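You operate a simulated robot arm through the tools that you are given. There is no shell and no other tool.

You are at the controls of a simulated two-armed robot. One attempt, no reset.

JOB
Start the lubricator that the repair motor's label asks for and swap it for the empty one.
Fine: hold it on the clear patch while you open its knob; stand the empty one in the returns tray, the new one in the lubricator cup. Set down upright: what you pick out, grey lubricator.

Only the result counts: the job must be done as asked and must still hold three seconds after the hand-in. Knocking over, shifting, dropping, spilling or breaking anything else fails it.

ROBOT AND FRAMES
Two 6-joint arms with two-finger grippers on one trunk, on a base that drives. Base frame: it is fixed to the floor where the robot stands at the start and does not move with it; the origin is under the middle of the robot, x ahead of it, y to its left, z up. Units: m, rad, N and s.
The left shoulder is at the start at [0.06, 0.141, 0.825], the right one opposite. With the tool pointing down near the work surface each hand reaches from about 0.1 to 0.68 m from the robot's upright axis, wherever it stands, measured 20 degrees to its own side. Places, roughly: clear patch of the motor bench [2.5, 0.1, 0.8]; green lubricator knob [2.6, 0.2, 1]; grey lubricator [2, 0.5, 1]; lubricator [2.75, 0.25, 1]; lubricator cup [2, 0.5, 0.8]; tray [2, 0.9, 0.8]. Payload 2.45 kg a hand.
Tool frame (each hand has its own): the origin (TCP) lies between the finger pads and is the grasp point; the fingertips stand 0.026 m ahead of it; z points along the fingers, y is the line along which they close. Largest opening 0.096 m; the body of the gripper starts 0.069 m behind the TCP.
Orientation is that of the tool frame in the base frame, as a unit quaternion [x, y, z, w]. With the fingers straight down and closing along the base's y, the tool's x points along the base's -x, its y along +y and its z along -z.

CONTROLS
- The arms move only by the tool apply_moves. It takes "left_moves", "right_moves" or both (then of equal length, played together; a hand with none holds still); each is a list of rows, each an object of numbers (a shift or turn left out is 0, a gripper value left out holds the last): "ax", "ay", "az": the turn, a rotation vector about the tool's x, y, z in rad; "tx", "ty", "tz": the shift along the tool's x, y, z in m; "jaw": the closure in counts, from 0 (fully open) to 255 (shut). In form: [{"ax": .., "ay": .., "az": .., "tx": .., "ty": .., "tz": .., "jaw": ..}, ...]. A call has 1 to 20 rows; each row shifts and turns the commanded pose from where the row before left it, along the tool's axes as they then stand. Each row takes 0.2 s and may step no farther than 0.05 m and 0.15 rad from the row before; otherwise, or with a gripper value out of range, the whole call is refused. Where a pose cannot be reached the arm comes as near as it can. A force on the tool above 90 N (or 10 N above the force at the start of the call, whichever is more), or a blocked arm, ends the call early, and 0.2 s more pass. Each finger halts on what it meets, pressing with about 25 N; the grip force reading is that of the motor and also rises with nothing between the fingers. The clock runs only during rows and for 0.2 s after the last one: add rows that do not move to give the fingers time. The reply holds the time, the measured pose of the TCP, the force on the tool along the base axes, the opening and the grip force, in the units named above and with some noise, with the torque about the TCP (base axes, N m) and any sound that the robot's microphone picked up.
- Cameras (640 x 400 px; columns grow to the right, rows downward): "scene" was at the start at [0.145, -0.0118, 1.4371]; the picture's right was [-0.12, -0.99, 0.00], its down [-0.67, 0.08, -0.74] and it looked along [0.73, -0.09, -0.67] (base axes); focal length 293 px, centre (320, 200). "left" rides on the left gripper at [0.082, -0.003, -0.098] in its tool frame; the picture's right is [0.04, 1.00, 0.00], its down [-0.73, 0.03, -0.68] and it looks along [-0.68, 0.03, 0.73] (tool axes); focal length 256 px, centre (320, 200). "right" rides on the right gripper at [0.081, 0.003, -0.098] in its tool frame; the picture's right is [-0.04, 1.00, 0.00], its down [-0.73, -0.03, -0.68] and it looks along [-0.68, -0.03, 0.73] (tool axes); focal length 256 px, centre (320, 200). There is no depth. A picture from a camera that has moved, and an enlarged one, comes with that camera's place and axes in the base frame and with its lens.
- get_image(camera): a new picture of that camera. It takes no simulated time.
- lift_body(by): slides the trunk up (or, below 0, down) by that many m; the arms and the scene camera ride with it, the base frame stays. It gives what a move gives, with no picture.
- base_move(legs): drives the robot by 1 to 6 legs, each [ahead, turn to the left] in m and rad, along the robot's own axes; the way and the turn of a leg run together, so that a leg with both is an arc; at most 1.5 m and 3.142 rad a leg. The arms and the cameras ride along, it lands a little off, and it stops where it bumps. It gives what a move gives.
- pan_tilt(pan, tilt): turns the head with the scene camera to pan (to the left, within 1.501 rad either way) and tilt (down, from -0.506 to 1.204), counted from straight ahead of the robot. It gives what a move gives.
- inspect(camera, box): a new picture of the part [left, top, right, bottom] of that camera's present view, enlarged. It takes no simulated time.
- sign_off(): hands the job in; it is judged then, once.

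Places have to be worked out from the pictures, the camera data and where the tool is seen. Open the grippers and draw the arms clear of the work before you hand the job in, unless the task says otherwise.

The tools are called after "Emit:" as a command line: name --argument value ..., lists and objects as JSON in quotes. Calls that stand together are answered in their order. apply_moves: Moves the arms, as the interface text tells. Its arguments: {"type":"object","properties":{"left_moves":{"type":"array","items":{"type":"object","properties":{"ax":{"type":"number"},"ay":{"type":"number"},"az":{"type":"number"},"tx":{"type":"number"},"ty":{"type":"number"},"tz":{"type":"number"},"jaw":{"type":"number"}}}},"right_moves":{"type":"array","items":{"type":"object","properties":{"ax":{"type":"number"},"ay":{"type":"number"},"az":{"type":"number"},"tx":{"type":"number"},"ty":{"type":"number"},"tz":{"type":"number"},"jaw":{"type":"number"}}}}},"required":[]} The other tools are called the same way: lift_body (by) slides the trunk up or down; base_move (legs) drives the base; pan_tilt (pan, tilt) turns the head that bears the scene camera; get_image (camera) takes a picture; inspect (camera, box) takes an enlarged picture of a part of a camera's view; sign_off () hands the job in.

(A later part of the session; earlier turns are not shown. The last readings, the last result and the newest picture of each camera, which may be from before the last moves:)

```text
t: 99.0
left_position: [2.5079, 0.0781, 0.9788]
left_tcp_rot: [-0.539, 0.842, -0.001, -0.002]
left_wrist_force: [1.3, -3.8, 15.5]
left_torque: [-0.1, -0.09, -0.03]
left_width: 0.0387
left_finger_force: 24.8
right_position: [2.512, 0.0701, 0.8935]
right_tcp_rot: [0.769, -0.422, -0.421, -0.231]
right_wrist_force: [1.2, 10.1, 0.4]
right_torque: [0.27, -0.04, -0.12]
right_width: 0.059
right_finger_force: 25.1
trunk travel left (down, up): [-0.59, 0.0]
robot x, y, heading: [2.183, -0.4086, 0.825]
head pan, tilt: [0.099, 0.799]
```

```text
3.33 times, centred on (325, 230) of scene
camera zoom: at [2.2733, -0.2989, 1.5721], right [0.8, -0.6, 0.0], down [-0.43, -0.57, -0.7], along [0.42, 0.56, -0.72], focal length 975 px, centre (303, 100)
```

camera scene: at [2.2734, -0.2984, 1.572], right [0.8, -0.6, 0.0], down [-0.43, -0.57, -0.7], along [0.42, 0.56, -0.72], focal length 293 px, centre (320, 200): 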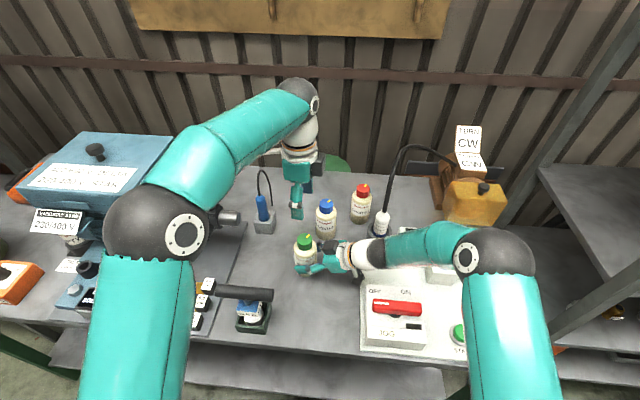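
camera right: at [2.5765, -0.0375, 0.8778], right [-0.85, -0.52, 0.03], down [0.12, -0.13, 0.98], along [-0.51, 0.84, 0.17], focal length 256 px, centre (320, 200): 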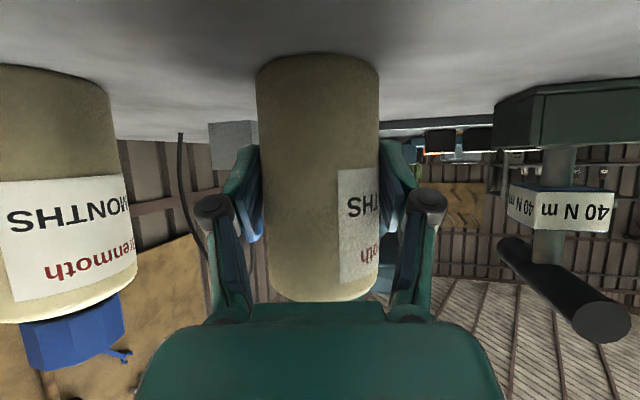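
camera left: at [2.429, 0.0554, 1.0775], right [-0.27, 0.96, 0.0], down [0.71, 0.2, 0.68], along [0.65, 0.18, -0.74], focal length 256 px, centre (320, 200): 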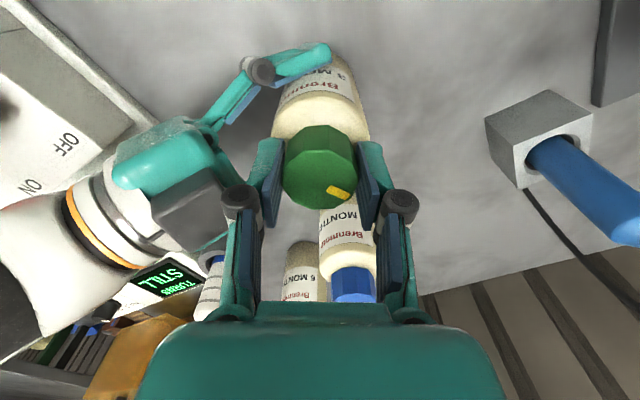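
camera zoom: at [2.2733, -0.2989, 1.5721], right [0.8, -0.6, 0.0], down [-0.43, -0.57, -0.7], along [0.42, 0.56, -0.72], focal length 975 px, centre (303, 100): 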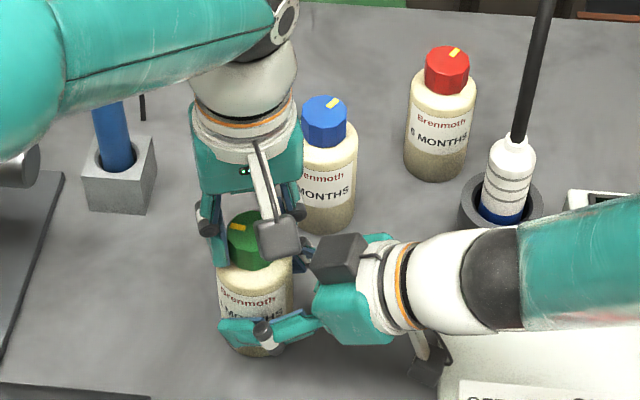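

115° and still turning without a stop. I relieve 1.5 mm of vertical load and turn another 0.4 rad.

Emit:
apply_moves --left_moves '[{"tz": -0.0015}, {"az": -0.1}, {"az": -0.1}, {"az": -0.1}, {"az": -0.1}, {}]'

Emit:
inspect --camera "left" --box '[120, 40, 440, 320]'

Emit:
inspect --camera "scene" --box '[250, 170, 400, 290]'

```text
t: 100.4
left_position: [2.5071, 0.0776, 0.9801]
left_tcp_rot: [-0.696, 0.718, -0.001, -0.004]
left_wrist_force: [-0.5, 0.8, -2.9]
left_torque: [0.03, 0.04, -0.08]
left_width: 0.0386
left_finger_force: 25.1
right_position: [2.5116, 0.0717, 0.8943]
right_tcp_rot: [0.77, -0.421, -0.421, -0.23]
right_wrist_force: [-1.0, -1.9, 6.2]
right_torque: [0.1, -0.04, 0.13]
right_width: 0.0589
right_finger_force: 24.7
trunk travel left (down, up): [-0.59, 0.0]
robot x, y, heading: [2.1841, -0.4079, 0.821]
head pan, tilt: [0.099, 0.799]
```

```text
1.43 times, centred on (280, 180) of left
camera zoom: at [2.5079, -0.0033, 1.0773], right [-1.0, -0.01, 0.01], down [0.0, 0.74, 0.67], along [-0.01, 0.67, -0.74], focal length 366 px, centre (377, 229)
```

zoom: 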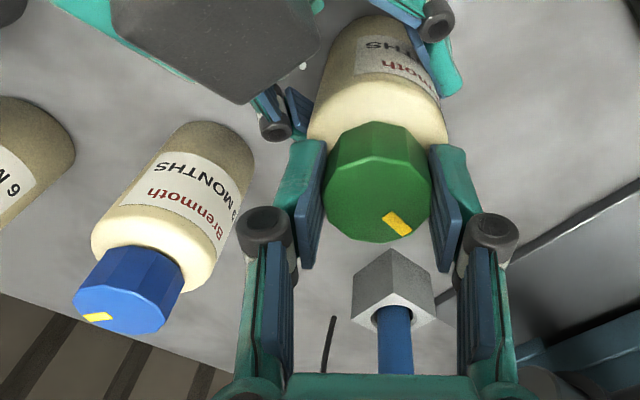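

```text
3.33 times, centred on (325, 230) of scene
camera zoom: at [2.2738, -0.2982, 1.5719], right [0.8, -0.6, 0.0], down [-0.43, -0.57, -0.7], along [0.42, 0.56, -0.72], focal length 975 px, centre (303, 100)
```

zoom: 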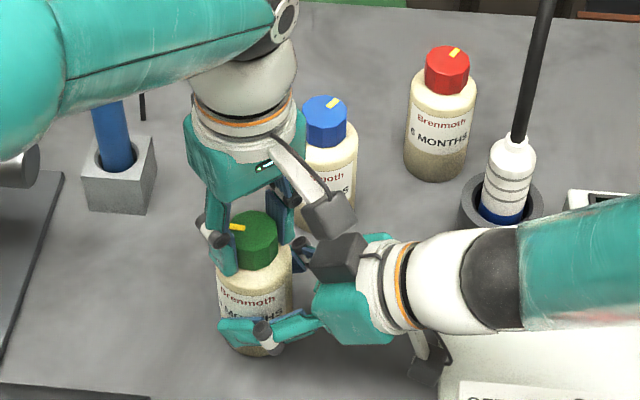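

The mark has slipped about 13° in the fingers this time, so the knob seems to have reached its end stop near 120°. I check that the body hasn't turned in the right hand.

Emit:
get_image --camera "right"

```text
taken
camera right: at [2.5766, -0.037, 0.8777], right [-0.85, -0.52, 0.03], down [0.12, -0.13, 0.98], along [-0.51, 0.84, 0.17], focal length 256 px, centre (320, 200)
```

right: 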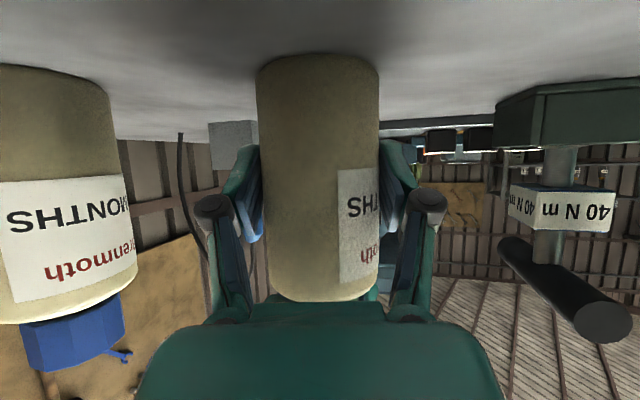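

The body hasn't turned, so the knob is fully counter-clockwise at its stop. I release the cap with the left hand, rise, and check that the mark stays.

Emit:
apply_moves --left_moves '[{"jaw": 70}, {}, {"tz": -0.01}, {"tz": -0.02}, {"tz": -0.04}, {"tz": -0.04}, {"tz": -0.04}, {}]'

Emit:
get_image --camera "left"

Emit:
inspect --camera "scene" --box '[250, 170, 400, 290]'

```text
t: 102.2
left_position: [2.5098, 0.0786, 1.1291]
left_tcp_rot: [-0.694, 0.72, -0.001, -0.004]
left_wrist_force: [0.2, 0.3, 0.0]
left_torque: [0.01, -0.05, 0.01]
left_width: 0.0696
left_finger_force: 0.1
right_position: [2.511, 0.0699, 0.8943]
right_tcp_rot: [0.77, -0.42, -0.421, -0.23]
right_wrist_force: [-0.2, -0.2, 4.0]
right_torque: [0.2, 0.03, 0.0]
right_width: 0.0591
right_finger_force: 25.5
trunk travel left (down, up): [-0.59, 0.0]
robot x, y, heading: [2.1826, -0.406, 0.82]
head pan, tilt: [0.099, 0.799]
```

```text
taken
camera left: at [2.5094, -0.003, 1.2275], right [-1.0, 0.0, 0.0], down [0.0, 0.74, 0.67], along [-0.01, 0.67, -0.74], focal length 256 px, centre (320, 200)
```

left: 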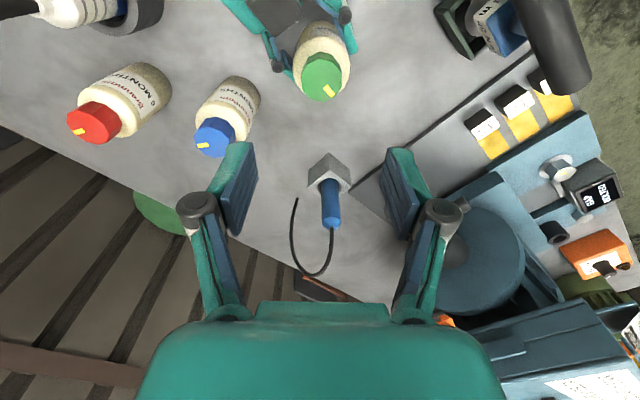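

```text
3.33 times, centred on (325, 230) of scene
camera zoom: at [2.2736, -0.2985, 1.572], right [0.8, -0.6, 0.0], down [-0.43, -0.57, -0.7], along [0.42, 0.56, -0.72], focal length 975 px, centre (303, 100)
```

zoom: 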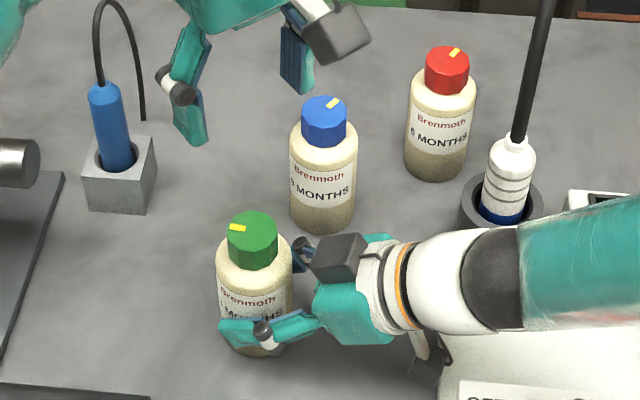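

The knob mark now points about 120° counter-clockwise from the closed bottles' marks and stays there. Now I open the right hand and back it off along its axis, while the left hand moves up and away to the left.

Emit:
apply_moves --left_moves '[{}, {}, {"tx": -0.01, "ty": 0.0434, "tz": -0.014}, {"tx": -0.01, "ty": 0.0434, "tz": -0.014}, {"tx": -0.01, "ty": 0.0434, "tz": -0.014}, {"tx": -0.01, "ty": 0.0434, "tz": -0.014}, {"tx": -0.01, "ty": 0.0434, "tz": -0.014}, {"az": 0.142}, {"az": 0.142}, {"az": 0.142}, {"az": 0.142}, {"az": 0.142}, {}]' --right_moves '[{"jaw": 40}, {}, {"tz": -0.015}, {"tz": -0.02}, {"tz": -0.03}, {"tz": -0.035}, {"tz": -0.035}, {}, {}, {}, {}, {}, {}]'

Emit:
get_image --camera "scene"

Emit:
get_image --camera "right"

Emit:
get_image --camera "left"

```text
t: 105.0
left_position: [2.2933, 0.1361, 1.201]
left_tcp_rot: [-0.401, 0.916, -0.002, -0.003]
left_wrist_force: [-0.4, 0.4, -0.4]
left_torque: [0.02, 0.0, -0.03]
left_width: 0.0696
left_finger_force: 0.1
right_position: [2.5741, -0.0247, 0.9673]
right_tcp_rot: [0.77, -0.421, -0.42, -0.23]
right_wrist_force: [-0.6, 0.2, 1.0]
right_torque: [-0.01, -0.01, 0.03]
right_width: 0.0809
right_finger_force: 0.2
trunk travel left (down, up): [-0.59, 0.0]
robot x, y, heading: [2.1807, -0.4085, 0.823]
head pan, tilt: [0.099, 0.799]
```

```text
taken
camera scene: at [2.2735, -0.2984, 1.572], right [0.8, -0.6, 0.0], down [-0.43, -0.57, -0.7], along [0.42, 0.56, -0.72], focal length 293 px, centre (320, 200)
```

scene: 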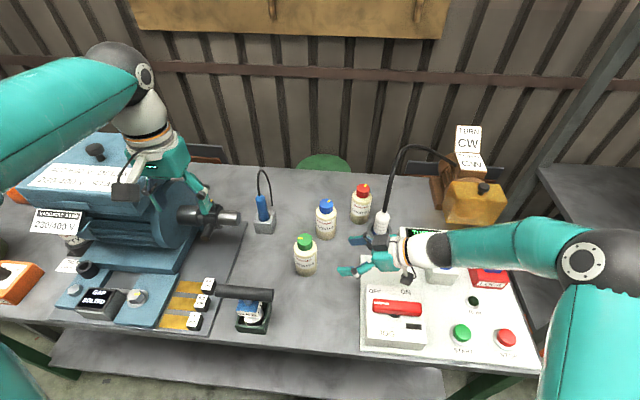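

```text
taken
camera right: at [2.6385, -0.1323, 0.951], right [-0.85, -0.52, 0.03], down [0.12, -0.13, 0.98], along [-0.51, 0.84, 0.17], focal length 256 px, centre (320, 200)
```

right: 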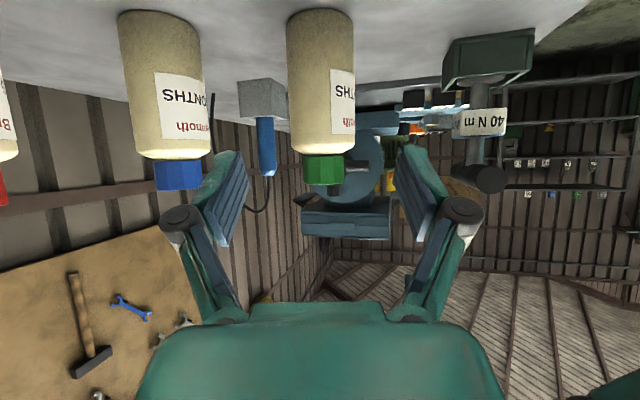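

```text
taken
camera left: at [2.2401, 0.0742, 1.2988], right [-0.76, 0.65, 0.0], down [0.48, 0.56, 0.67], along [0.44, 0.51, -0.74], focal length 256 px, centre (320, 200)
```

left: 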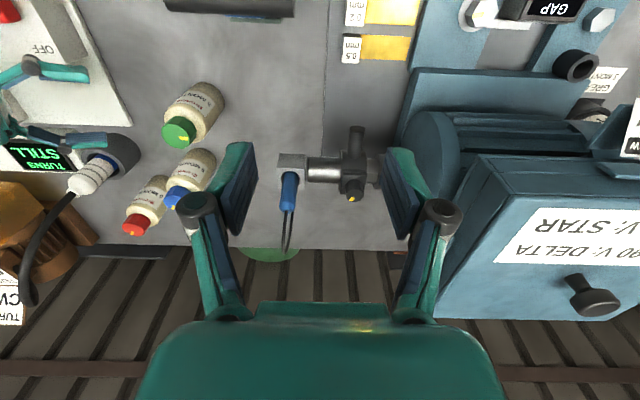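

The bottle stands alone, upright. I raise the right hand, turn it back to pointing straight down and yaw it forward again.

Emit:
apply_moves --right_moves '[{"tx": -0.0379, "tz": -0.0243}, {"tx": -0.0379, "tz": -0.0243}, {"tx": -0.0379, "tz": -0.0243}, {"tx": -0.0379, "tz": -0.0243}, {"ay": 0.1428}, {"ay": 0.1428}, {"ay": 0.1428}, {"ay": 0.1428}, {"ay": 0.1428}, {"ay": 0.1428}, {"ay": 0.1428}, {}]'

Emit:
apply_moves --right_moves '[{"az": 0.14}, {"az": 0.14}, {"az": 0.14}, {"az": 0.14}, {"az": 0.14}, {"az": 0.14}, {"az": 0.14}, {"az": 0.14}, {"az": 0.14}, {}]'

Emit:
get_image --camera "right"

Emit:
get_image --camera "scene"

```text
t: 107.6
left_position: [2.2945, 0.1346, 1.2007]
left_tcp_rot: [-0.401, 0.916, -0.001, -0.002]
left_wrist_force: [0.3, -0.9, -0.3]
left_torque: [0.02, 0.0, 0.02]
left_width: 0.0696
left_finger_force: 0.1
right_position: [2.5725, -0.0266, 1.1463]
right_tcp_rot: [0.877, -0.48, 0.0, 0.0]
right_wrist_force: [0.1, -0.5, 0.3]
right_torque: [0.0, 0.02, 0.04]
right_width: 0.0812
right_finger_force: 0.1
trunk travel left (down, up): [-0.59, 0.0]
robot x, y, heading: [2.181, -0.409, 0.822]
head pan, tilt: [0.099, 0.799]
```

```text
t: 109.8
left_position: [2.2941, 0.1362, 1.2008]
left_tcp_rot: [-0.401, 0.916, -0.002, -0.003]
left_wrist_force: [0.5, 0.5, -0.2]
left_torque: [-0.01, -0.01, -0.01]
left_width: 0.0694
left_finger_force: 0.0
right_position: [2.573, -0.0253, 1.1468]
right_tcp_rot: [-0.425, 0.905, -0.001, 0.0]
right_wrist_force: [0.9, 0.2, -0.7]
right_torque: [-0.02, 0.02, 0.03]
right_width: 0.0809
right_finger_force: 0.1
trunk travel left (down, up): [-0.59, 0.0]
robot x, y, heading: [2.1836, -0.4063, 0.824]
head pan, tilt: [0.099, 0.799]
```

```text
taken
camera right: at [2.5176, -0.0852, 1.2438], right [-0.74, 0.67, 0.0], down [0.49, 0.55, 0.68], along [0.45, 0.51, -0.73], focal length 256 px, centre (320, 200)
```

right: 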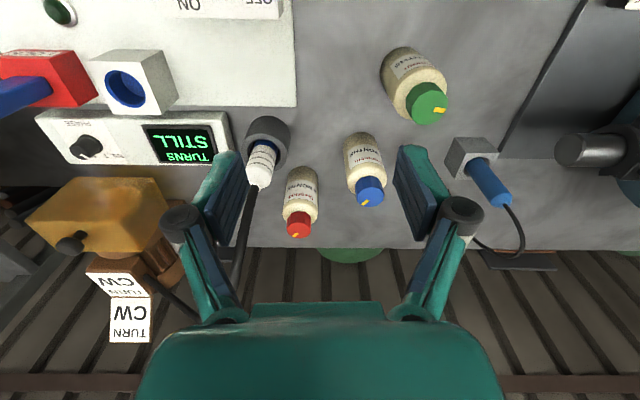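

```text
taken
camera scene: at [2.2735, -0.2984, 1.572], right [0.8, -0.6, 0.0], down [-0.43, -0.57, -0.7], along [0.42, 0.56, -0.72], focal length 293 px, centre (320, 200)
```

scene: 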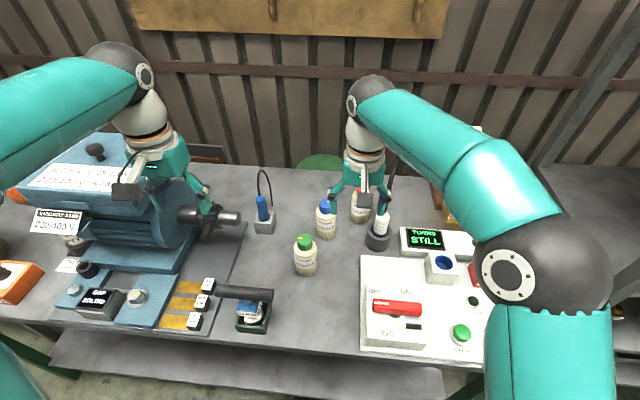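

The right hand is vertical again. I move it over the bottle and check alignment from its camera.

Emit:
apply_moves --right_moves '[{"tx": -0.0129, "ty": 0.0385}, {"tx": -0.0129, "ty": 0.0385}, {"tx": -0.0129, "ty": 0.0385}, {"tz": 0.03}, {"tz": 0.03}, {}]'

Emit:
get_image --camera "right"

Emit:
inspect --camera "scene" --box '[220, 150, 400, 290]'

```text
t: 111.2
left_position: [2.2934, 0.1356, 1.2012]
left_tcp_rot: [-0.401, 0.916, -0.002, -0.003]
left_wrist_force: [-0.3, -0.2, -0.2]
left_torque: [0.0, 0.0, -0.01]
left_width: 0.0698
left_finger_force: 0.2
right_position: [2.5016, 0.0606, 1.0788]
right_tcp_rot: [-0.425, 0.905, 0.0, 0.001]
right_wrist_force: [0.1, 0.2, 0.5]
right_torque: [0.0, 0.0, 0.0]
right_width: 0.0808
right_finger_force: 0.1
right hand out of reach, approached as far as the arm can: row 3
trunk travel left (down, up): [-0.59, 0.0]
robot x, y, heading: [2.1817, -0.4082, 0.828]
head pan, tilt: [0.099, 0.799]
```

```text
taken
camera right: at [2.4463, 0.0009, 1.1769], right [-0.74, 0.67, 0.0], down [0.49, 0.55, 0.68], along [0.45, 0.51, -0.73], focal length 256 px, centre (320, 200)
```

right: 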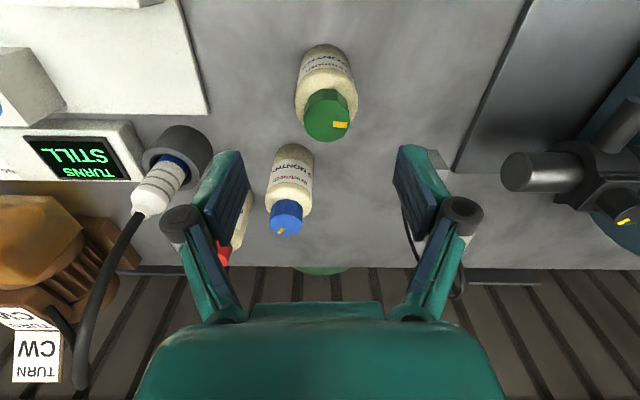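

```text
2.86 times, centred on (310, 220) of scene
camera zoom: at [2.2731, -0.299, 1.5721], right [0.8, -0.6, 0.0], down [-0.43, -0.57, -0.7], along [0.42, 0.56, -0.72], focal length 836 px, centre (349, 143)
```

zoom: 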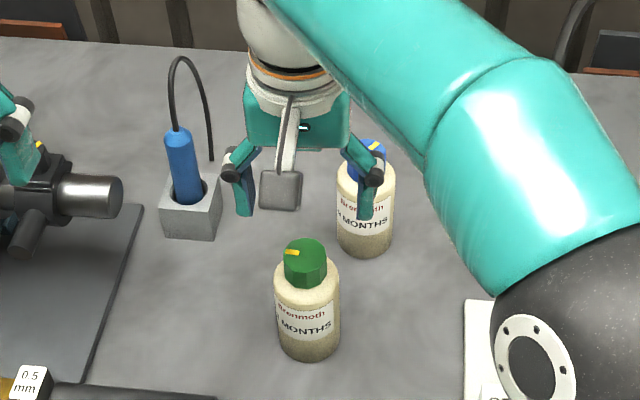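

It stopped 2 cm short at that height, so I come down a bit first (still above the cap) and then go forward.

Emit:
apply_moves --right_moves '[{"tz": 0.025}, {"tz": 0.02}, {"tx": -0.0181, "ty": 0.0054}, {}]'

Emit:
get_image --camera "right"

```text
t: 112.2
left_position: [2.2933, 0.1349, 1.2019]
left_tcp_rot: [-0.401, 0.916, -0.003, -0.002]
left_wrist_force: [0.6, -0.5, -0.7]
left_torque: [0.0, 0.01, 0.02]
left_width: 0.0696
left_finger_force: 0.1
right_position: [2.5077, 0.077, 1.0343]
right_tcp_rot: [-0.427, 0.904, 0.0, 0.0]
right_wrist_force: [0.6, 0.0, -0.1]
right_torque: [0.01, 0.01, 0.04]
right_width: 0.081
right_finger_force: 0.0
trunk travel left (down, up): [-0.59, 0.0]
robot x, y, heading: [2.1865, -0.4093, 0.822]
head pan, tilt: [0.099, 0.799]
```

```text
taken
camera right: at [2.4534, 0.0169, 1.1319], right [-0.75, 0.67, 0.0], down [0.49, 0.55, 0.68], along [0.45, 0.51, -0.73], focal length 256 px, centre (320, 200)
```

right: 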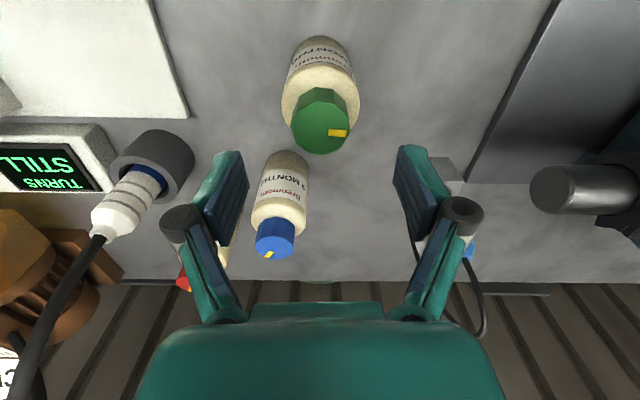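

Centred. I lower to the cap and grip it with the right hand.

Emit:
apply_moves --right_moves '[{"tz": 0.02}, {"tz": 0.02}, {"tz": 0.014}, {}, {"jaw": 255}, {}, {}, {}]'

Emit:
get_image --camera "right"

```text
t: 114.0
left_position: [2.2928, 0.135, 1.2005]
left_tcp_rot: [-0.402, 0.916, -0.002, -0.003]
left_wrist_force: [0.1, -0.3, 0.8]
left_torque: [0.01, -0.05, -0.01]
left_width: 0.0694
left_finger_force: 0.1
right_position: [2.5098, 0.0779, 0.9813]
right_tcp_rot: [-0.425, 0.905, 0.0, 0.0]
right_wrist_force: [0.8, 2.2, 0.6]
right_torque: [0.09, 0.03, -0.01]
right_width: 0.0387
right_finger_force: 24.5
trunk travel left (down, up): [-0.59, 0.0]
robot x, y, heading: [2.1816, -0.4051, 0.82]
head pan, tilt: [0.099, 0.799]
```

```text
taken
camera right: at [2.4545, 0.0174, 1.0785], right [-0.74, 0.67, 0.0], down [0.49, 0.55, 0.68], along [0.45, 0.51, -0.73], focal length 256 px, centre (320, 200)
```

right: 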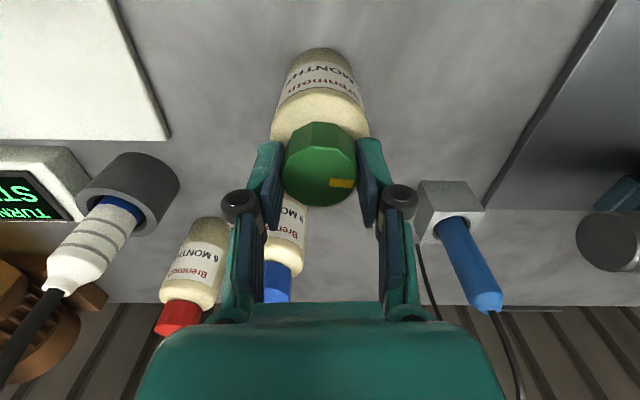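

Cap gripped (38.7 mm). I lift slowly and draw the bottle back towards the robot, raising it further on the way.

Emit:
apply_moves --right_moves '[{"tz": -0.004}, {"tz": -0.006}, {"tz": -0.008}, {"tz": -0.01}, {"tz": -0.01}, {"tz": -0.01}, {}]'

Emit:
get_image --camera "right"

Emit:
inspect --camera "scene" --box '[220, 150, 400, 290]'

```text
t: 115.6
left_position: [2.2939, 0.1366, 1.1999]
left_tcp_rot: [-0.401, 0.916, -0.002, -0.003]
left_wrist_force: [1.1, 0.8, -0.4]
left_torque: [-0.03, -0.01, 0.01]
left_width: 0.0695
left_finger_force: 0.1
right_position: [2.5103, 0.0778, 1.0282]
right_tcp_rot: [-0.427, 0.904, -0.001, 0.0]
right_wrist_force: [0.1, 0.9, -5.2]
right_torque: [-0.01, 0.03, -0.03]
right_width: 0.0385
right_finger_force: 25.2
trunk travel left (down, up): [-0.59, 0.0]
robot x, y, heading: [2.1809, -0.405, 0.82]
head pan, tilt: [0.099, 0.799]
```

```text
taken
camera right: at [2.4547, 0.0177, 1.1263], right [-0.75, 0.67, 0.0], down [0.49, 0.55, 0.68], along [0.45, 0.51, -0.73], focal length 256 px, centre (320, 200)
```

right: 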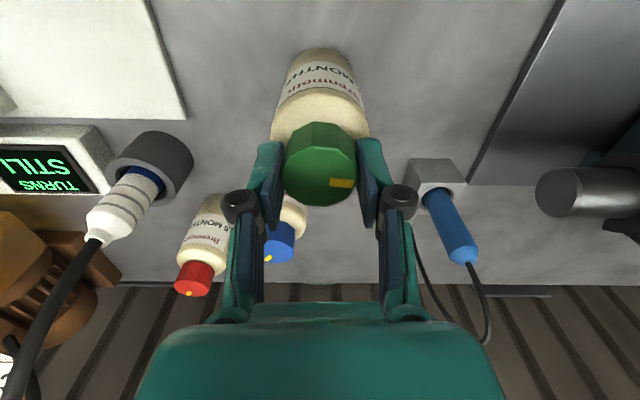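

```text
2.86 times, centred on (310, 220) of scene
camera zoom: at [2.274, -0.2978, 1.5719], right [0.8, -0.6, 0.0], down [-0.43, -0.57, -0.7], along [0.42, 0.55, -0.72], focal length 836 px, centre (349, 143)
```

zoom: 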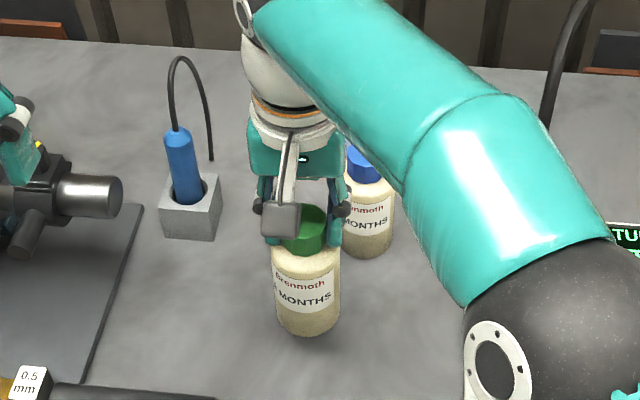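

It hangs securely (5.2 N). I carry it right, back and up, away from the torque tool's handle.

Emit:
apply_moves --right_moves '[{"ty": -0.008, "tz": -0.008}, {"ty": -0.012, "tx": 0.004, "tz": -0.012}, {"ty": -0.014, "tx": 0.006, "tz": -0.015}, {"ty": -0.014, "tx": 0.009, "tz": -0.015}, {"ty": -0.014, "tx": 0.009, "tz": -0.015}, {"ty": -0.014, "tx": 0.009, "tz": -0.015}, {"ty": -0.014, "tx": 0.009, "tz": -0.015}, {"ty": -0.014, "tx": 0.012, "tz": -0.015}, {"ty": -0.014, "tx": 0.014, "tz": -0.015}, {"ty": -0.014, "tx": 0.014, "tz": -0.015}, {"ty": -0.012, "tx": 0.014, "tz": -0.012}, {"ty": -0.01, "tx": 0.012, "tz": -0.01}, {"ty": -0.006, "tx": 0.008, "tz": -0.006}, {}]'

Emit:
get_image --camera "scene"

Emit:
get_image --camera "right"

```text
t: 118.6
left_position: [2.295, 0.1367, 1.2012]
left_tcp_rot: [-0.402, 0.916, -0.002, -0.002]
left_wrist_force: [0.0, 0.4, 0.9]
left_torque: [-0.02, 0.0, -0.02]
left_width: 0.0696
left_finger_force: 0.1
right_position: [2.5558, -0.1177, 1.1961]
right_tcp_rot: [-0.426, 0.905, 0.0, 0.0]
right_wrist_force: [0.9, -0.6, -4.2]
right_torque: [-0.01, 0.01, 0.03]
right_width: 0.0388
right_finger_force: 25.0
trunk travel left (down, up): [-0.59, 0.0]
robot x, y, heading: [2.1809, -0.4075, 0.82]
head pan, tilt: [0.099, 0.799]
```

```text
taken
camera scene: at [2.274, -0.2978, 1.5719], right [0.8, -0.6, 0.0], down [-0.43, -0.57, -0.7], along [0.42, 0.56, -0.72], focal length 293 px, centre (320, 200)
```

scene: 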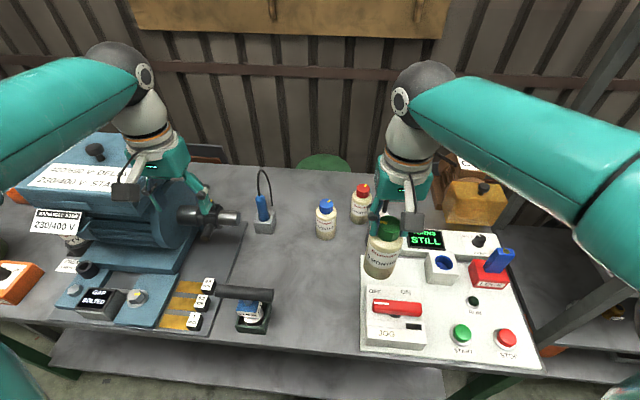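

```text
taken
camera right: at [2.501, -0.1772, 1.2937], right [-0.75, 0.67, 0.0], down [0.49, 0.55, 0.68], along [0.45, 0.51, -0.73], focal length 256 px, centre (320, 200)
```

right: 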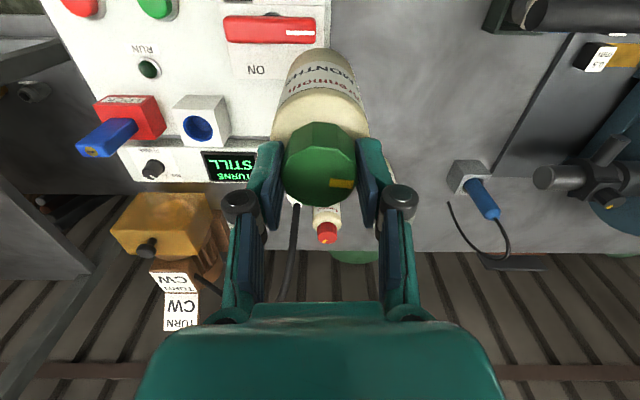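

The new lubricator is held safely high. Now I back away from the bench and turn left in two steps to face along the aisle towards the motor's cup.

Emit:
base_move --legs '[[-0.2, 0], [0, 0.78], [0, 0.79]]'

Emit:
get_image --camera "right"

Emit:
get_image --camera "scene"

```text
t: 124.1
left_position: [1.5585, -0.2788, 1.1992]
left_tcp_rot: [0.865, -0.502, 0.005, 0.0]
left_wrist_force: [-1.1, -0.3, -0.7]
left_torque: [0.03, -0.1, -0.03]
left_width: 0.0696
left_finger_force: 0.1
right_position: [1.8781, -0.1046, 1.1978]
right_tcp_rot: [0.878, -0.479, 0.001, -0.001]
right_wrist_force: [-1.3, -1.1, -5.3]
right_torque: [0.04, -0.1, 0.0]
right_width: 0.0377
right_finger_force: 25.5
trunk travel left (down, up): [-0.59, 0.0]
robot x, y, heading: [2.0959, -0.5209, 2.124]
head pan, tilt: [0.099, 0.799]
stopped in leg 3: the robot was blocked; the commanded pose is now the measured one
```

```text
taken
camera right: at [1.9194, -0.1743, 1.2947], right [-0.86, -0.51, 0.0], down [-0.38, 0.63, 0.68], along [-0.34, 0.59, -0.73], focal length 256 px, centre (320, 200)
```

right: 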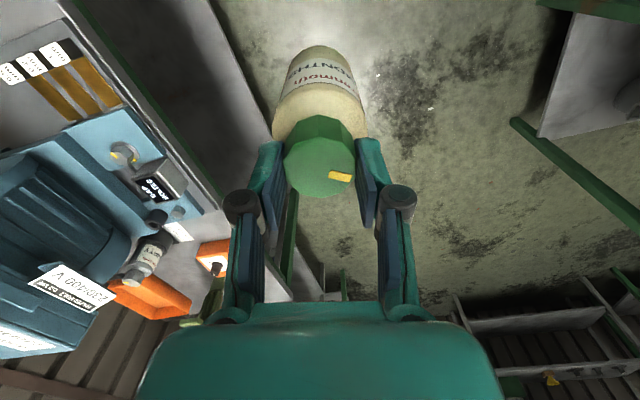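

```text
taken
camera scene: at [2.0105, -0.4092, 1.5718], right [0.8, 0.61, 0.0], down [0.44, -0.57, -0.7], along [-0.42, 0.56, -0.72], focal length 293 px, centre (320, 200)
```

scene: 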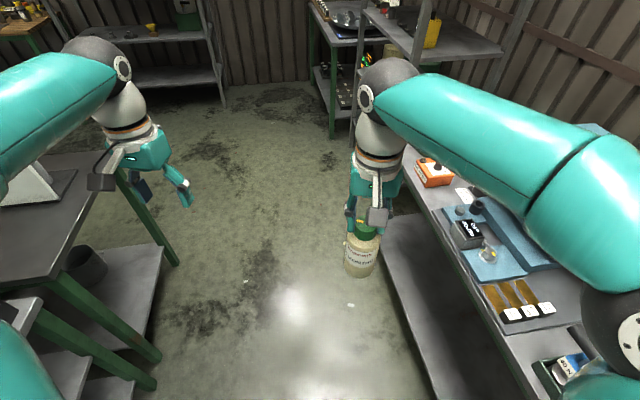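

The base reports a bump again near 1.3 rad of turn. I look around closely to see whether an elbow or the base is touching anything.

Emit:
inspect --camera "scene" --box '[440, 180, 640, 400]'

Emit:
pan_tilt --pan 1.4 --tilt 1.0

Emit:
get_image --camera "scene"

Emit:
pan_tilt --pan -1.4 --tilt 1.0

Emit:
get_image --camera "scene"

```text
1.82 times, centred on (540, 290) of scene
camera zoom: at [2.0105, -0.4092, 1.5718], right [0.8, 0.61, 0.0], down [0.44, -0.57, -0.7], along [-0.42, 0.56, -0.72], focal length 532 px, centre (-80, 36)
```

zoom: 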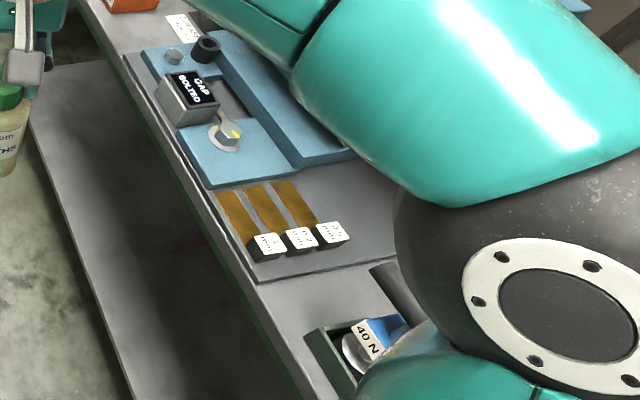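

```text
t: 125.5
left_position: [1.5624, -0.2771, 1.2008]
left_tcp_rot: [0.865, -0.502, 0.003, 0.0]
left_wrist_force: [-0.2, -0.4, 0.2]
left_torque: [-0.06, 0.02, 0.03]
left_width: 0.0693
left_finger_force: 0.1
right_position: [1.8834, -0.1031, 1.1978]
right_tcp_rot: [0.878, -0.479, -0.001, 0.0]
right_wrist_force: [-0.2, 0.5, -3.9]
right_torque: [0.03, 0.01, -0.01]
right_width: 0.0377
right_finger_force: 25.2
trunk travel left (down, up): [-0.59, 0.0]
robot x, y, heading: [2.0959, -0.5206, 2.127]
head pan, tilt: [1.4, 1.0]
```

```text
taken
camera scene: at [2.0004, -0.4968, 1.5569], right [-0.37, 0.93, 0.0], down [0.78, 0.31, -0.54], along [-0.5, -0.2, -0.84], focal length 293 px, centre (320, 200)
```

scene: 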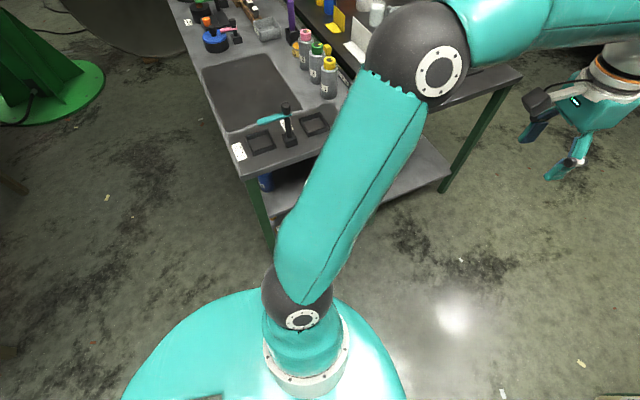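

```text
t: 128.0
left_position: [1.5624, -0.2761, 1.2025]
left_tcp_rot: [0.865, -0.502, 0.004, 0.001]
left_wrist_force: [-0.2, 0.3, 0.1]
left_torque: [0.0, 0.02, -0.01]
left_width: 0.0696
left_finger_force: 0.0
right_position: [1.8823, -0.1022, 1.1985]
right_tcp_rot: [0.878, -0.479, 0.0, 0.001]
right_wrist_force: [-0.1, 0.2, -4.4]
right_torque: [0.04, 0.01, 0.01]
right_width: 0.0375
right_finger_force: 25.0
trunk travel left (down, up): [-0.59, 0.0]
robot x, y, heading: [2.097, -0.5215, 2.123]
head pan, tilt: [-1.4, 1.0]
```

```text
taken
camera scene: at [2.1173, -0.4253, 1.5569], right [0.66, -0.75, 0.0], down [-0.63, -0.56, -0.54], along [0.41, 0.36, -0.84], focal length 293 px, centre (320, 200)
```

scene: 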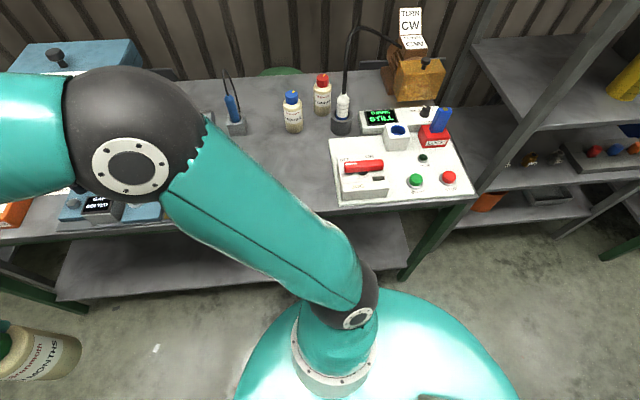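

I can't see any contact (torque tool and all else undisturbed); the base seems long at the back though. I try to complete the turn in a small step.

Emit:
base_move --legs '[[0, 0.25]]'

```text
t: 129.3
left_position: [1.5169, -0.4211, 1.2031]
left_tcp_rot: [0.921, -0.389, 0.004, 0.001]
left_wrist_force: [0.1, 0.0, 0.7]
left_torque: [0.03, 0.02, 0.02]
left_width: 0.0697
left_finger_force: 0.1
right_position: [1.7837, -0.1699, 1.198]
right_tcp_rot: [0.932, -0.363, -0.002, 0.0]
right_wrist_force: [-0.7, -0.2, -4.7]
right_torque: [0.0, 0.0, 0.03]
right_width: 0.0376
right_finger_force: 24.9
trunk travel left (down, up): [-0.59, 0.0]
robot x, y, heading: [2.1076, -0.5133, 2.374]
head pan, tilt: [-1.4, 1.0]
```

That worked. Now I drive forward along the aisle towards the cup, about 0.83 m, in two legs.

Emit:
base_move --legs '[[0.42, 0.03], [0.41, 0]]'

Emit:
pan_tilt --pan -1.1 --tilt 0.8

Emit:
get_image --camera "scene"

Emit:
get_image --camera "right"

```text
t: 134.2
left_position: [0.8973, 0.1213, 1.203]
left_tcp_rot: [0.928, -0.372, 0.004, 0.001]
left_wrist_force: [0.2, 0.7, 0.0]
left_torque: [-0.01, -0.01, -0.01]
left_width: 0.0699
left_finger_force: 0.0
right_position: [1.1558, 0.3795, 1.1973]
right_tcp_rot: [0.938, -0.347, 0.0, 0.001]
right_wrist_force: [0.1, 0.5, -6.3]
right_torque: [0.03, 0.01, -0.03]
right_width: 0.0374
right_finger_force: 24.7
trunk travel left (down, up): [-0.59, 0.0]
robot x, y, heading: [1.4858, 0.0474, 2.412]
head pan, tilt: [-1.4, 1.0]
```

```text
t: 134.9
left_position: [0.8992, 0.1193, 1.2021]
left_tcp_rot: [0.928, -0.372, 0.004, 0.0]
left_wrist_force: [0.4, -0.6, 0.7]
left_torque: [0.02, 0.0, 0.02]
left_width: 0.0697
left_finger_force: 0.0
right_position: [1.1557, 0.3793, 1.1991]
right_tcp_rot: [0.938, -0.347, 0.0, 0.0]
right_wrist_force: [0.0, -0.3, -5.5]
right_torque: [-0.01, 0.04, 0.03]
right_width: 0.038
right_finger_force: 25.3
trunk travel left (down, up): [-0.59, 0.0]
robot x, y, heading: [1.4902, 0.0463, 2.409]
head pan, tilt: [-1.1, 0.799]
```

```text
taken
camera scene: at [1.4629, 0.1631, 1.572], right [0.97, -0.26, 0.0], down [-0.18, -0.69, -0.7], along [0.18, 0.67, -0.72], focal length 293 px, centre (320, 200)
```

scene: 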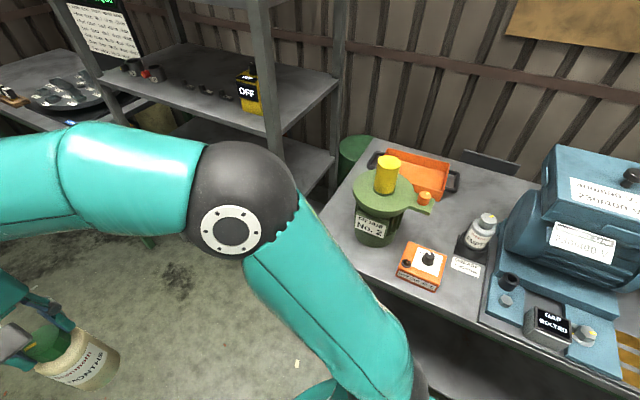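

```text
taken
camera right: at [1.2153, 0.3244, 1.2961], right [-0.68, -0.73, 0.0], down [-0.54, 0.5, 0.68], along [-0.5, 0.46, -0.73], focal length 256 px, centre (320, 200)
```

right: 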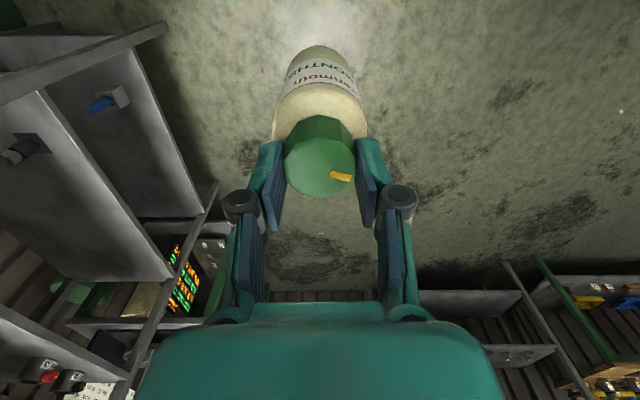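

I'm now abreast of the cup at u≈1.08. I enlarge the tray, hub and EMPTY lubricator.

Emit:
inspect --camera "scene" --box '[340, 130, 540, 300]'

Emit:
inspect --camera "scene" --box '[440, 200, 520, 290]'

```text
2.35 times, centred on (440, 215) of scene
camera zoom: at [1.4629, 0.1631, 1.572], right [0.97, -0.26, 0.0], down [-0.18, -0.69, -0.7], along [0.18, 0.67, -0.72], focal length 688 px, centre (38, 165)
```

zoom: 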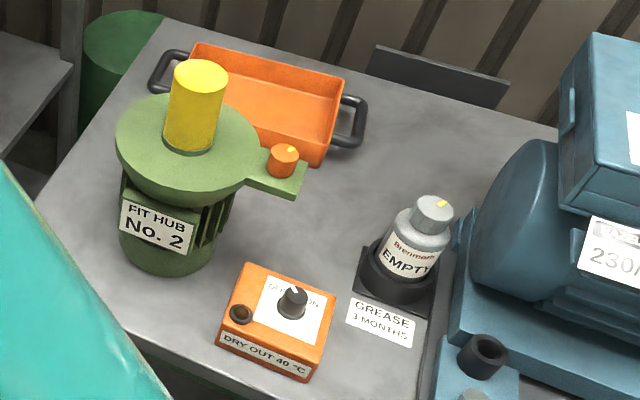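

```text
4.44 times, centred on (480, 245) of scene
camera zoom: at [1.4629, 0.1631, 1.572], right [0.97, -0.26, 0.0], down [-0.18, -0.69, -0.7], along [0.18, 0.67, -0.72], focal length 1300 px, centre (-391, 0)
```

zoom: 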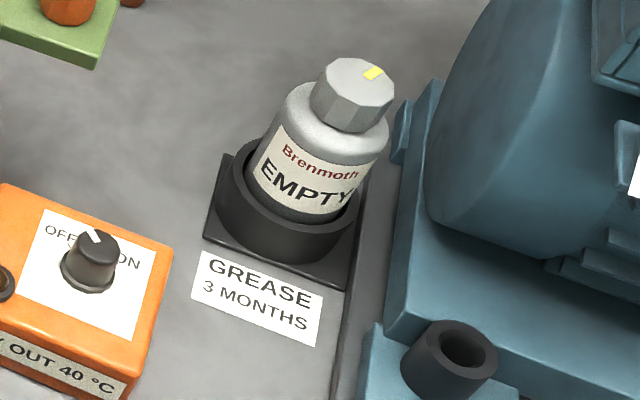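

I can see the layout: the tray with handles lies behind the hub, the EMPTY stands in its cup right of the orange box. I turn right to face the bench in two calls.

Emit:
base_move --legs '[[0, -0.78]]'

Emit:
base_move --legs '[[0, -0.78]]'

Emit:
pan_tilt --pan 0.15 --tilt 0.75

Emit:
get_image --camera "scene"

Emit:
get_image --camera "right"

Emit:
get_image --camera "left"

```text
t: 137.7
left_position: [1.1232, 0.5125, 1.2031]
left_tcp_rot: [0.716, -0.698, 0.003, 0.002]
left_wrist_force: [0.3, 0.0, -0.6]
left_torque: [0.01, 0.04, -0.03]
left_width: 0.0698
left_finger_force: 0.0
right_position: [1.4883, 0.5153, 1.1988]
right_tcp_rot: [0.735, -0.678, 0.0, 0.0]
right_wrist_force: [-0.5, -0.4, -5.1]
right_torque: [0.01, -0.03, -0.02]
right_width: 0.0376
right_finger_force: 24.7
trunk travel left (down, up): [-0.59, 0.0]
robot x, y, heading: [1.451, 0.043, 1.636]
head pan, tilt: [-1.1, 0.799]
```

```text
t: 140.3
left_position: [1.5491, 0.6097, 1.2015]
left_tcp_rot: [-0.398, 0.918, -0.003, -0.003]
left_wrist_force: [0.2, -0.3, -0.1]
left_torque: [-0.04, -0.02, -0.02]
left_width: 0.0696
left_finger_force: 0.1
right_position: [1.8098, 0.3556, 1.1994]
right_tcp_rot: [-0.422, 0.907, 0.0, 0.0]
right_wrist_force: [0.5, 0.0, -4.8]
right_torque: [-0.01, -0.01, 0.03]
right_width: 0.0378
right_finger_force: 25.4
trunk travel left (down, up): [-0.59, 0.0]
robot x, y, heading: [1.4252, 0.0658, 0.864]
head pan, tilt: [-1.1, 0.799]
```

```text
t: 141.8
left_position: [1.5482, 0.6088, 1.2028]
left_tcp_rot: [-0.398, 0.917, -0.003, -0.003]
left_wrist_force: [0.5, -0.1, 0.1]
left_torque: [-0.02, 0.05, 0.01]
left_width: 0.0694
left_finger_force: 0.1
right_position: [1.8107, 0.3543, 1.1994]
right_tcp_rot: [-0.422, 0.906, 0.0, 0.0]
right_wrist_force: [0.4, 0.7, -4.2]
right_torque: [0.04, 0.0, 0.0]
right_width: 0.0379
right_finger_force: 24.6
trunk travel left (down, up): [-0.59, 0.0]
robot x, y, heading: [1.4233, 0.0704, 0.862]
head pan, tilt: [0.15, 0.75]
```

```text
taken
camera scene: at [1.512, 0.1835, 1.5759], right [0.85, -0.53, 0.0], down [-0.36, -0.58, -0.73], along [0.39, 0.62, -0.68], focal length 293 px, centre (320, 200)
```

scene: 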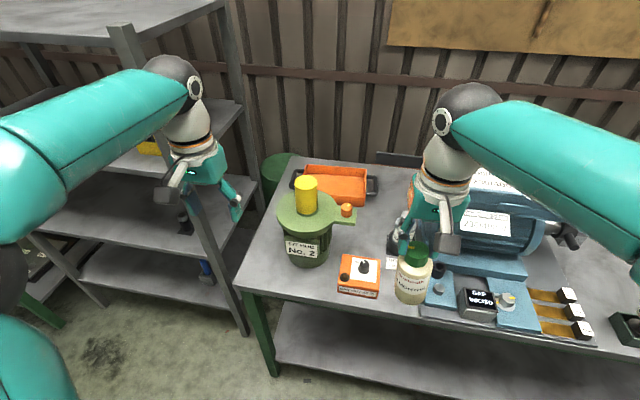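

```text
taken
camera right: at [1.7547, 0.2951, 1.2967], right [-0.74, 0.67, 0.0], down [0.49, 0.54, 0.68], along [0.46, 0.5, -0.73], focal length 256 px, centre (320, 200)
```

right: 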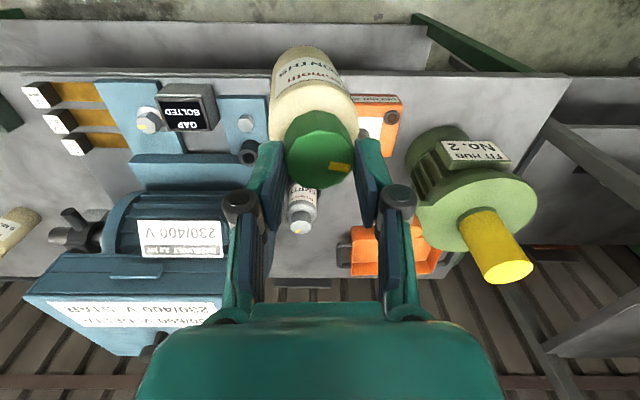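

```text
taken
camera left: at [1.4947, 0.5481, 1.3014], right [-0.76, 0.65, 0.0], down [0.48, 0.56, 0.67], along [0.44, 0.51, -0.74], focal length 256 px, centre (320, 200)
```

left: 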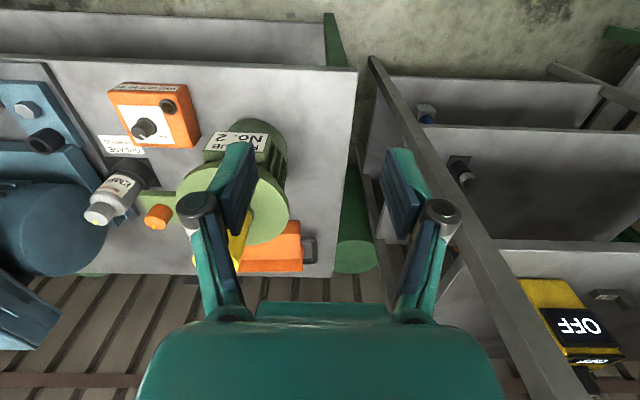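

Facing the bench with base at about u=1.02. Before driving closer I swing the right hand with the new bottle further right, back and up so the left hand can work on the cup.

Emit:
apply_moves --right_moves '[{"tx": 0.005, "ty": -0.012, "tz": -0.004}, {"tx": 0.01, "ty": -0.02, "tz": -0.007}, {"tx": 0.0125, "ty": -0.025, "tz": -0.008}, {"tx": 0.0125, "ty": -0.025, "tz": -0.008}, {"tx": 0.0125, "ty": -0.025, "tz": -0.008}, {"tx": 0.0125, "ty": -0.025, "tz": -0.008}, {"tx": 0.0125, "ty": -0.025, "tz": -0.008}, {"tx": 0.0125, "ty": -0.02, "tz": -0.006}, {"tx": 0.006, "ty": -0.01, "tz": -0.003}, {}]' --left_moves '[{}, {"ty": -0.01, "tz": -0.005}, {"ty": -0.015, "tz": -0.005}, {"ty": -0.015, "tz": -0.005}, {"ty": -0.015, "tz": -0.005}, {"ty": -0.015, "tz": -0.005}, {"ty": -0.015}, {"ty": -0.015}, {}, {}]'

Emit:
get_image --camera "scene"

```text
t: 144.0
left_position: [1.6215, 0.5417, 1.2287]
left_tcp_rot: [-0.399, 0.917, -0.002, -0.003]
left_wrist_force: [0.9, 0.2, 0.7]
left_torque: [0.0, 0.02, -0.02]
left_width: 0.0699
left_finger_force: 0.0
right_position: [1.8913, 0.1626, 1.2602]
right_tcp_rot: [-0.423, 0.906, 0.0, 0.0]
right_wrist_force: [-0.5, 0.5, -5.8]
right_torque: [0.04, 0.06, 0.02]
right_width: 0.038
right_finger_force: 25.0
trunk travel left (down, up): [-0.59, 0.0]
robot x, y, heading: [1.4258, 0.0677, 0.864]
head pan, tilt: [0.15, 0.75]
```

```text
taken
camera scene: at [1.5116, 0.1834, 1.576], right [0.85, -0.53, 0.0], down [-0.36, -0.58, -0.73], along [0.39, 0.62, -0.68], focal length 293 px, centre (320, 200)
```

scene: 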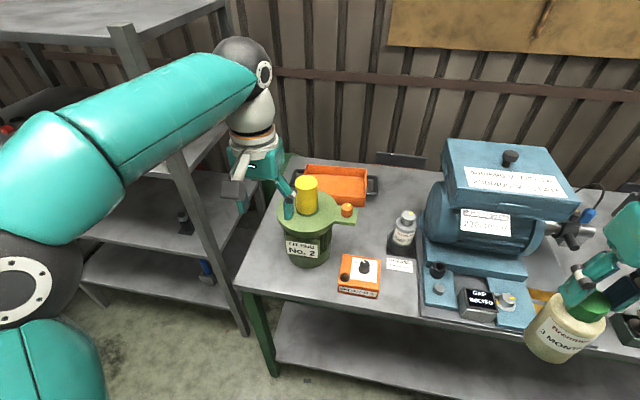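

The tray sits at about u 0.80–1.03, n 1.88–2.02, which is at the edge of reach, so I want the base as close as possible and slightly further right. I drive in with a short jog: right, forward, left, forward.

Emit:
base_move --legs '[[0, -0.33], [0.18, 0], [0, 0.31]]'

Emit:
get_image --camera "scene"

Emit:
get_image --camera "left"

```text
t: 147.7
left_position: [1.787, 0.6229, 1.2295]
left_tcp_rot: [-0.383, 0.924, -0.002, -0.003]
left_wrist_force: [0.2, -0.2, -0.3]
left_torque: [0.03, -0.02, 0.02]
left_width: 0.0696
left_finger_force: 0.0
right_position: [2.0448, 0.2355, 1.2611]
right_tcp_rot: [-0.407, 0.913, -0.001, 0.0]
right_wrist_force: [0.9, -0.4, -5.3]
right_torque: [0.05, -0.01, 0.02]
right_width: 0.0381
right_finger_force: 24.8
trunk travel left (down, up): [-0.59, 0.0]
robot x, y, heading: [1.58, 0.1505, 0.833]
head pan, tilt: [0.15, 0.75]
```

```text
taken
camera scene: at [1.6718, 0.2634, 1.576], right [0.83, -0.56, 0.0], down [-0.38, -0.57, -0.73], along [0.41, 0.61, -0.68], focal length 293 px, centre (320, 200)
```

scene: 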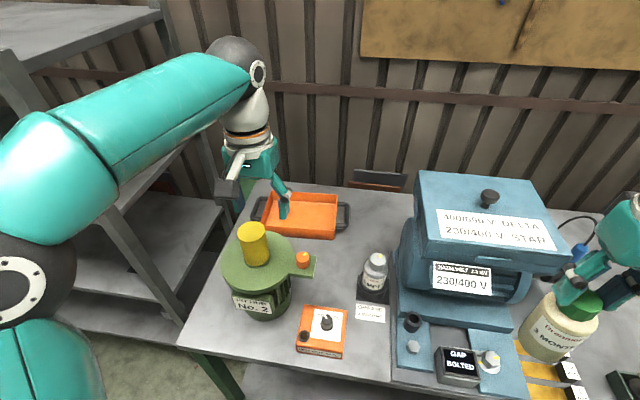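

```text
taken
camera left: at [1.7322, 0.5634, 1.3271], right [-0.73, 0.68, 0.0], down [0.5, 0.54, 0.67], along [0.46, 0.49, -0.74], focal length 256 px, centre (320, 200)
```

left: 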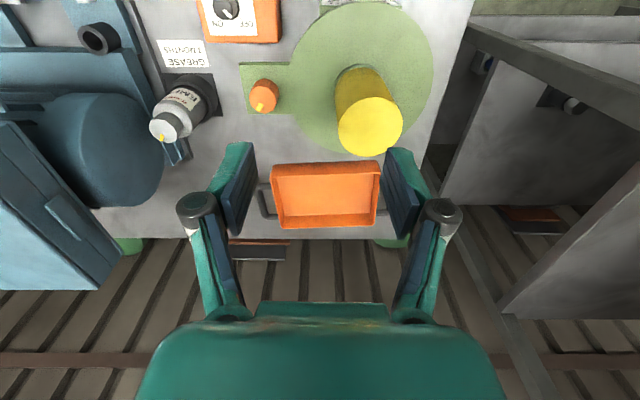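

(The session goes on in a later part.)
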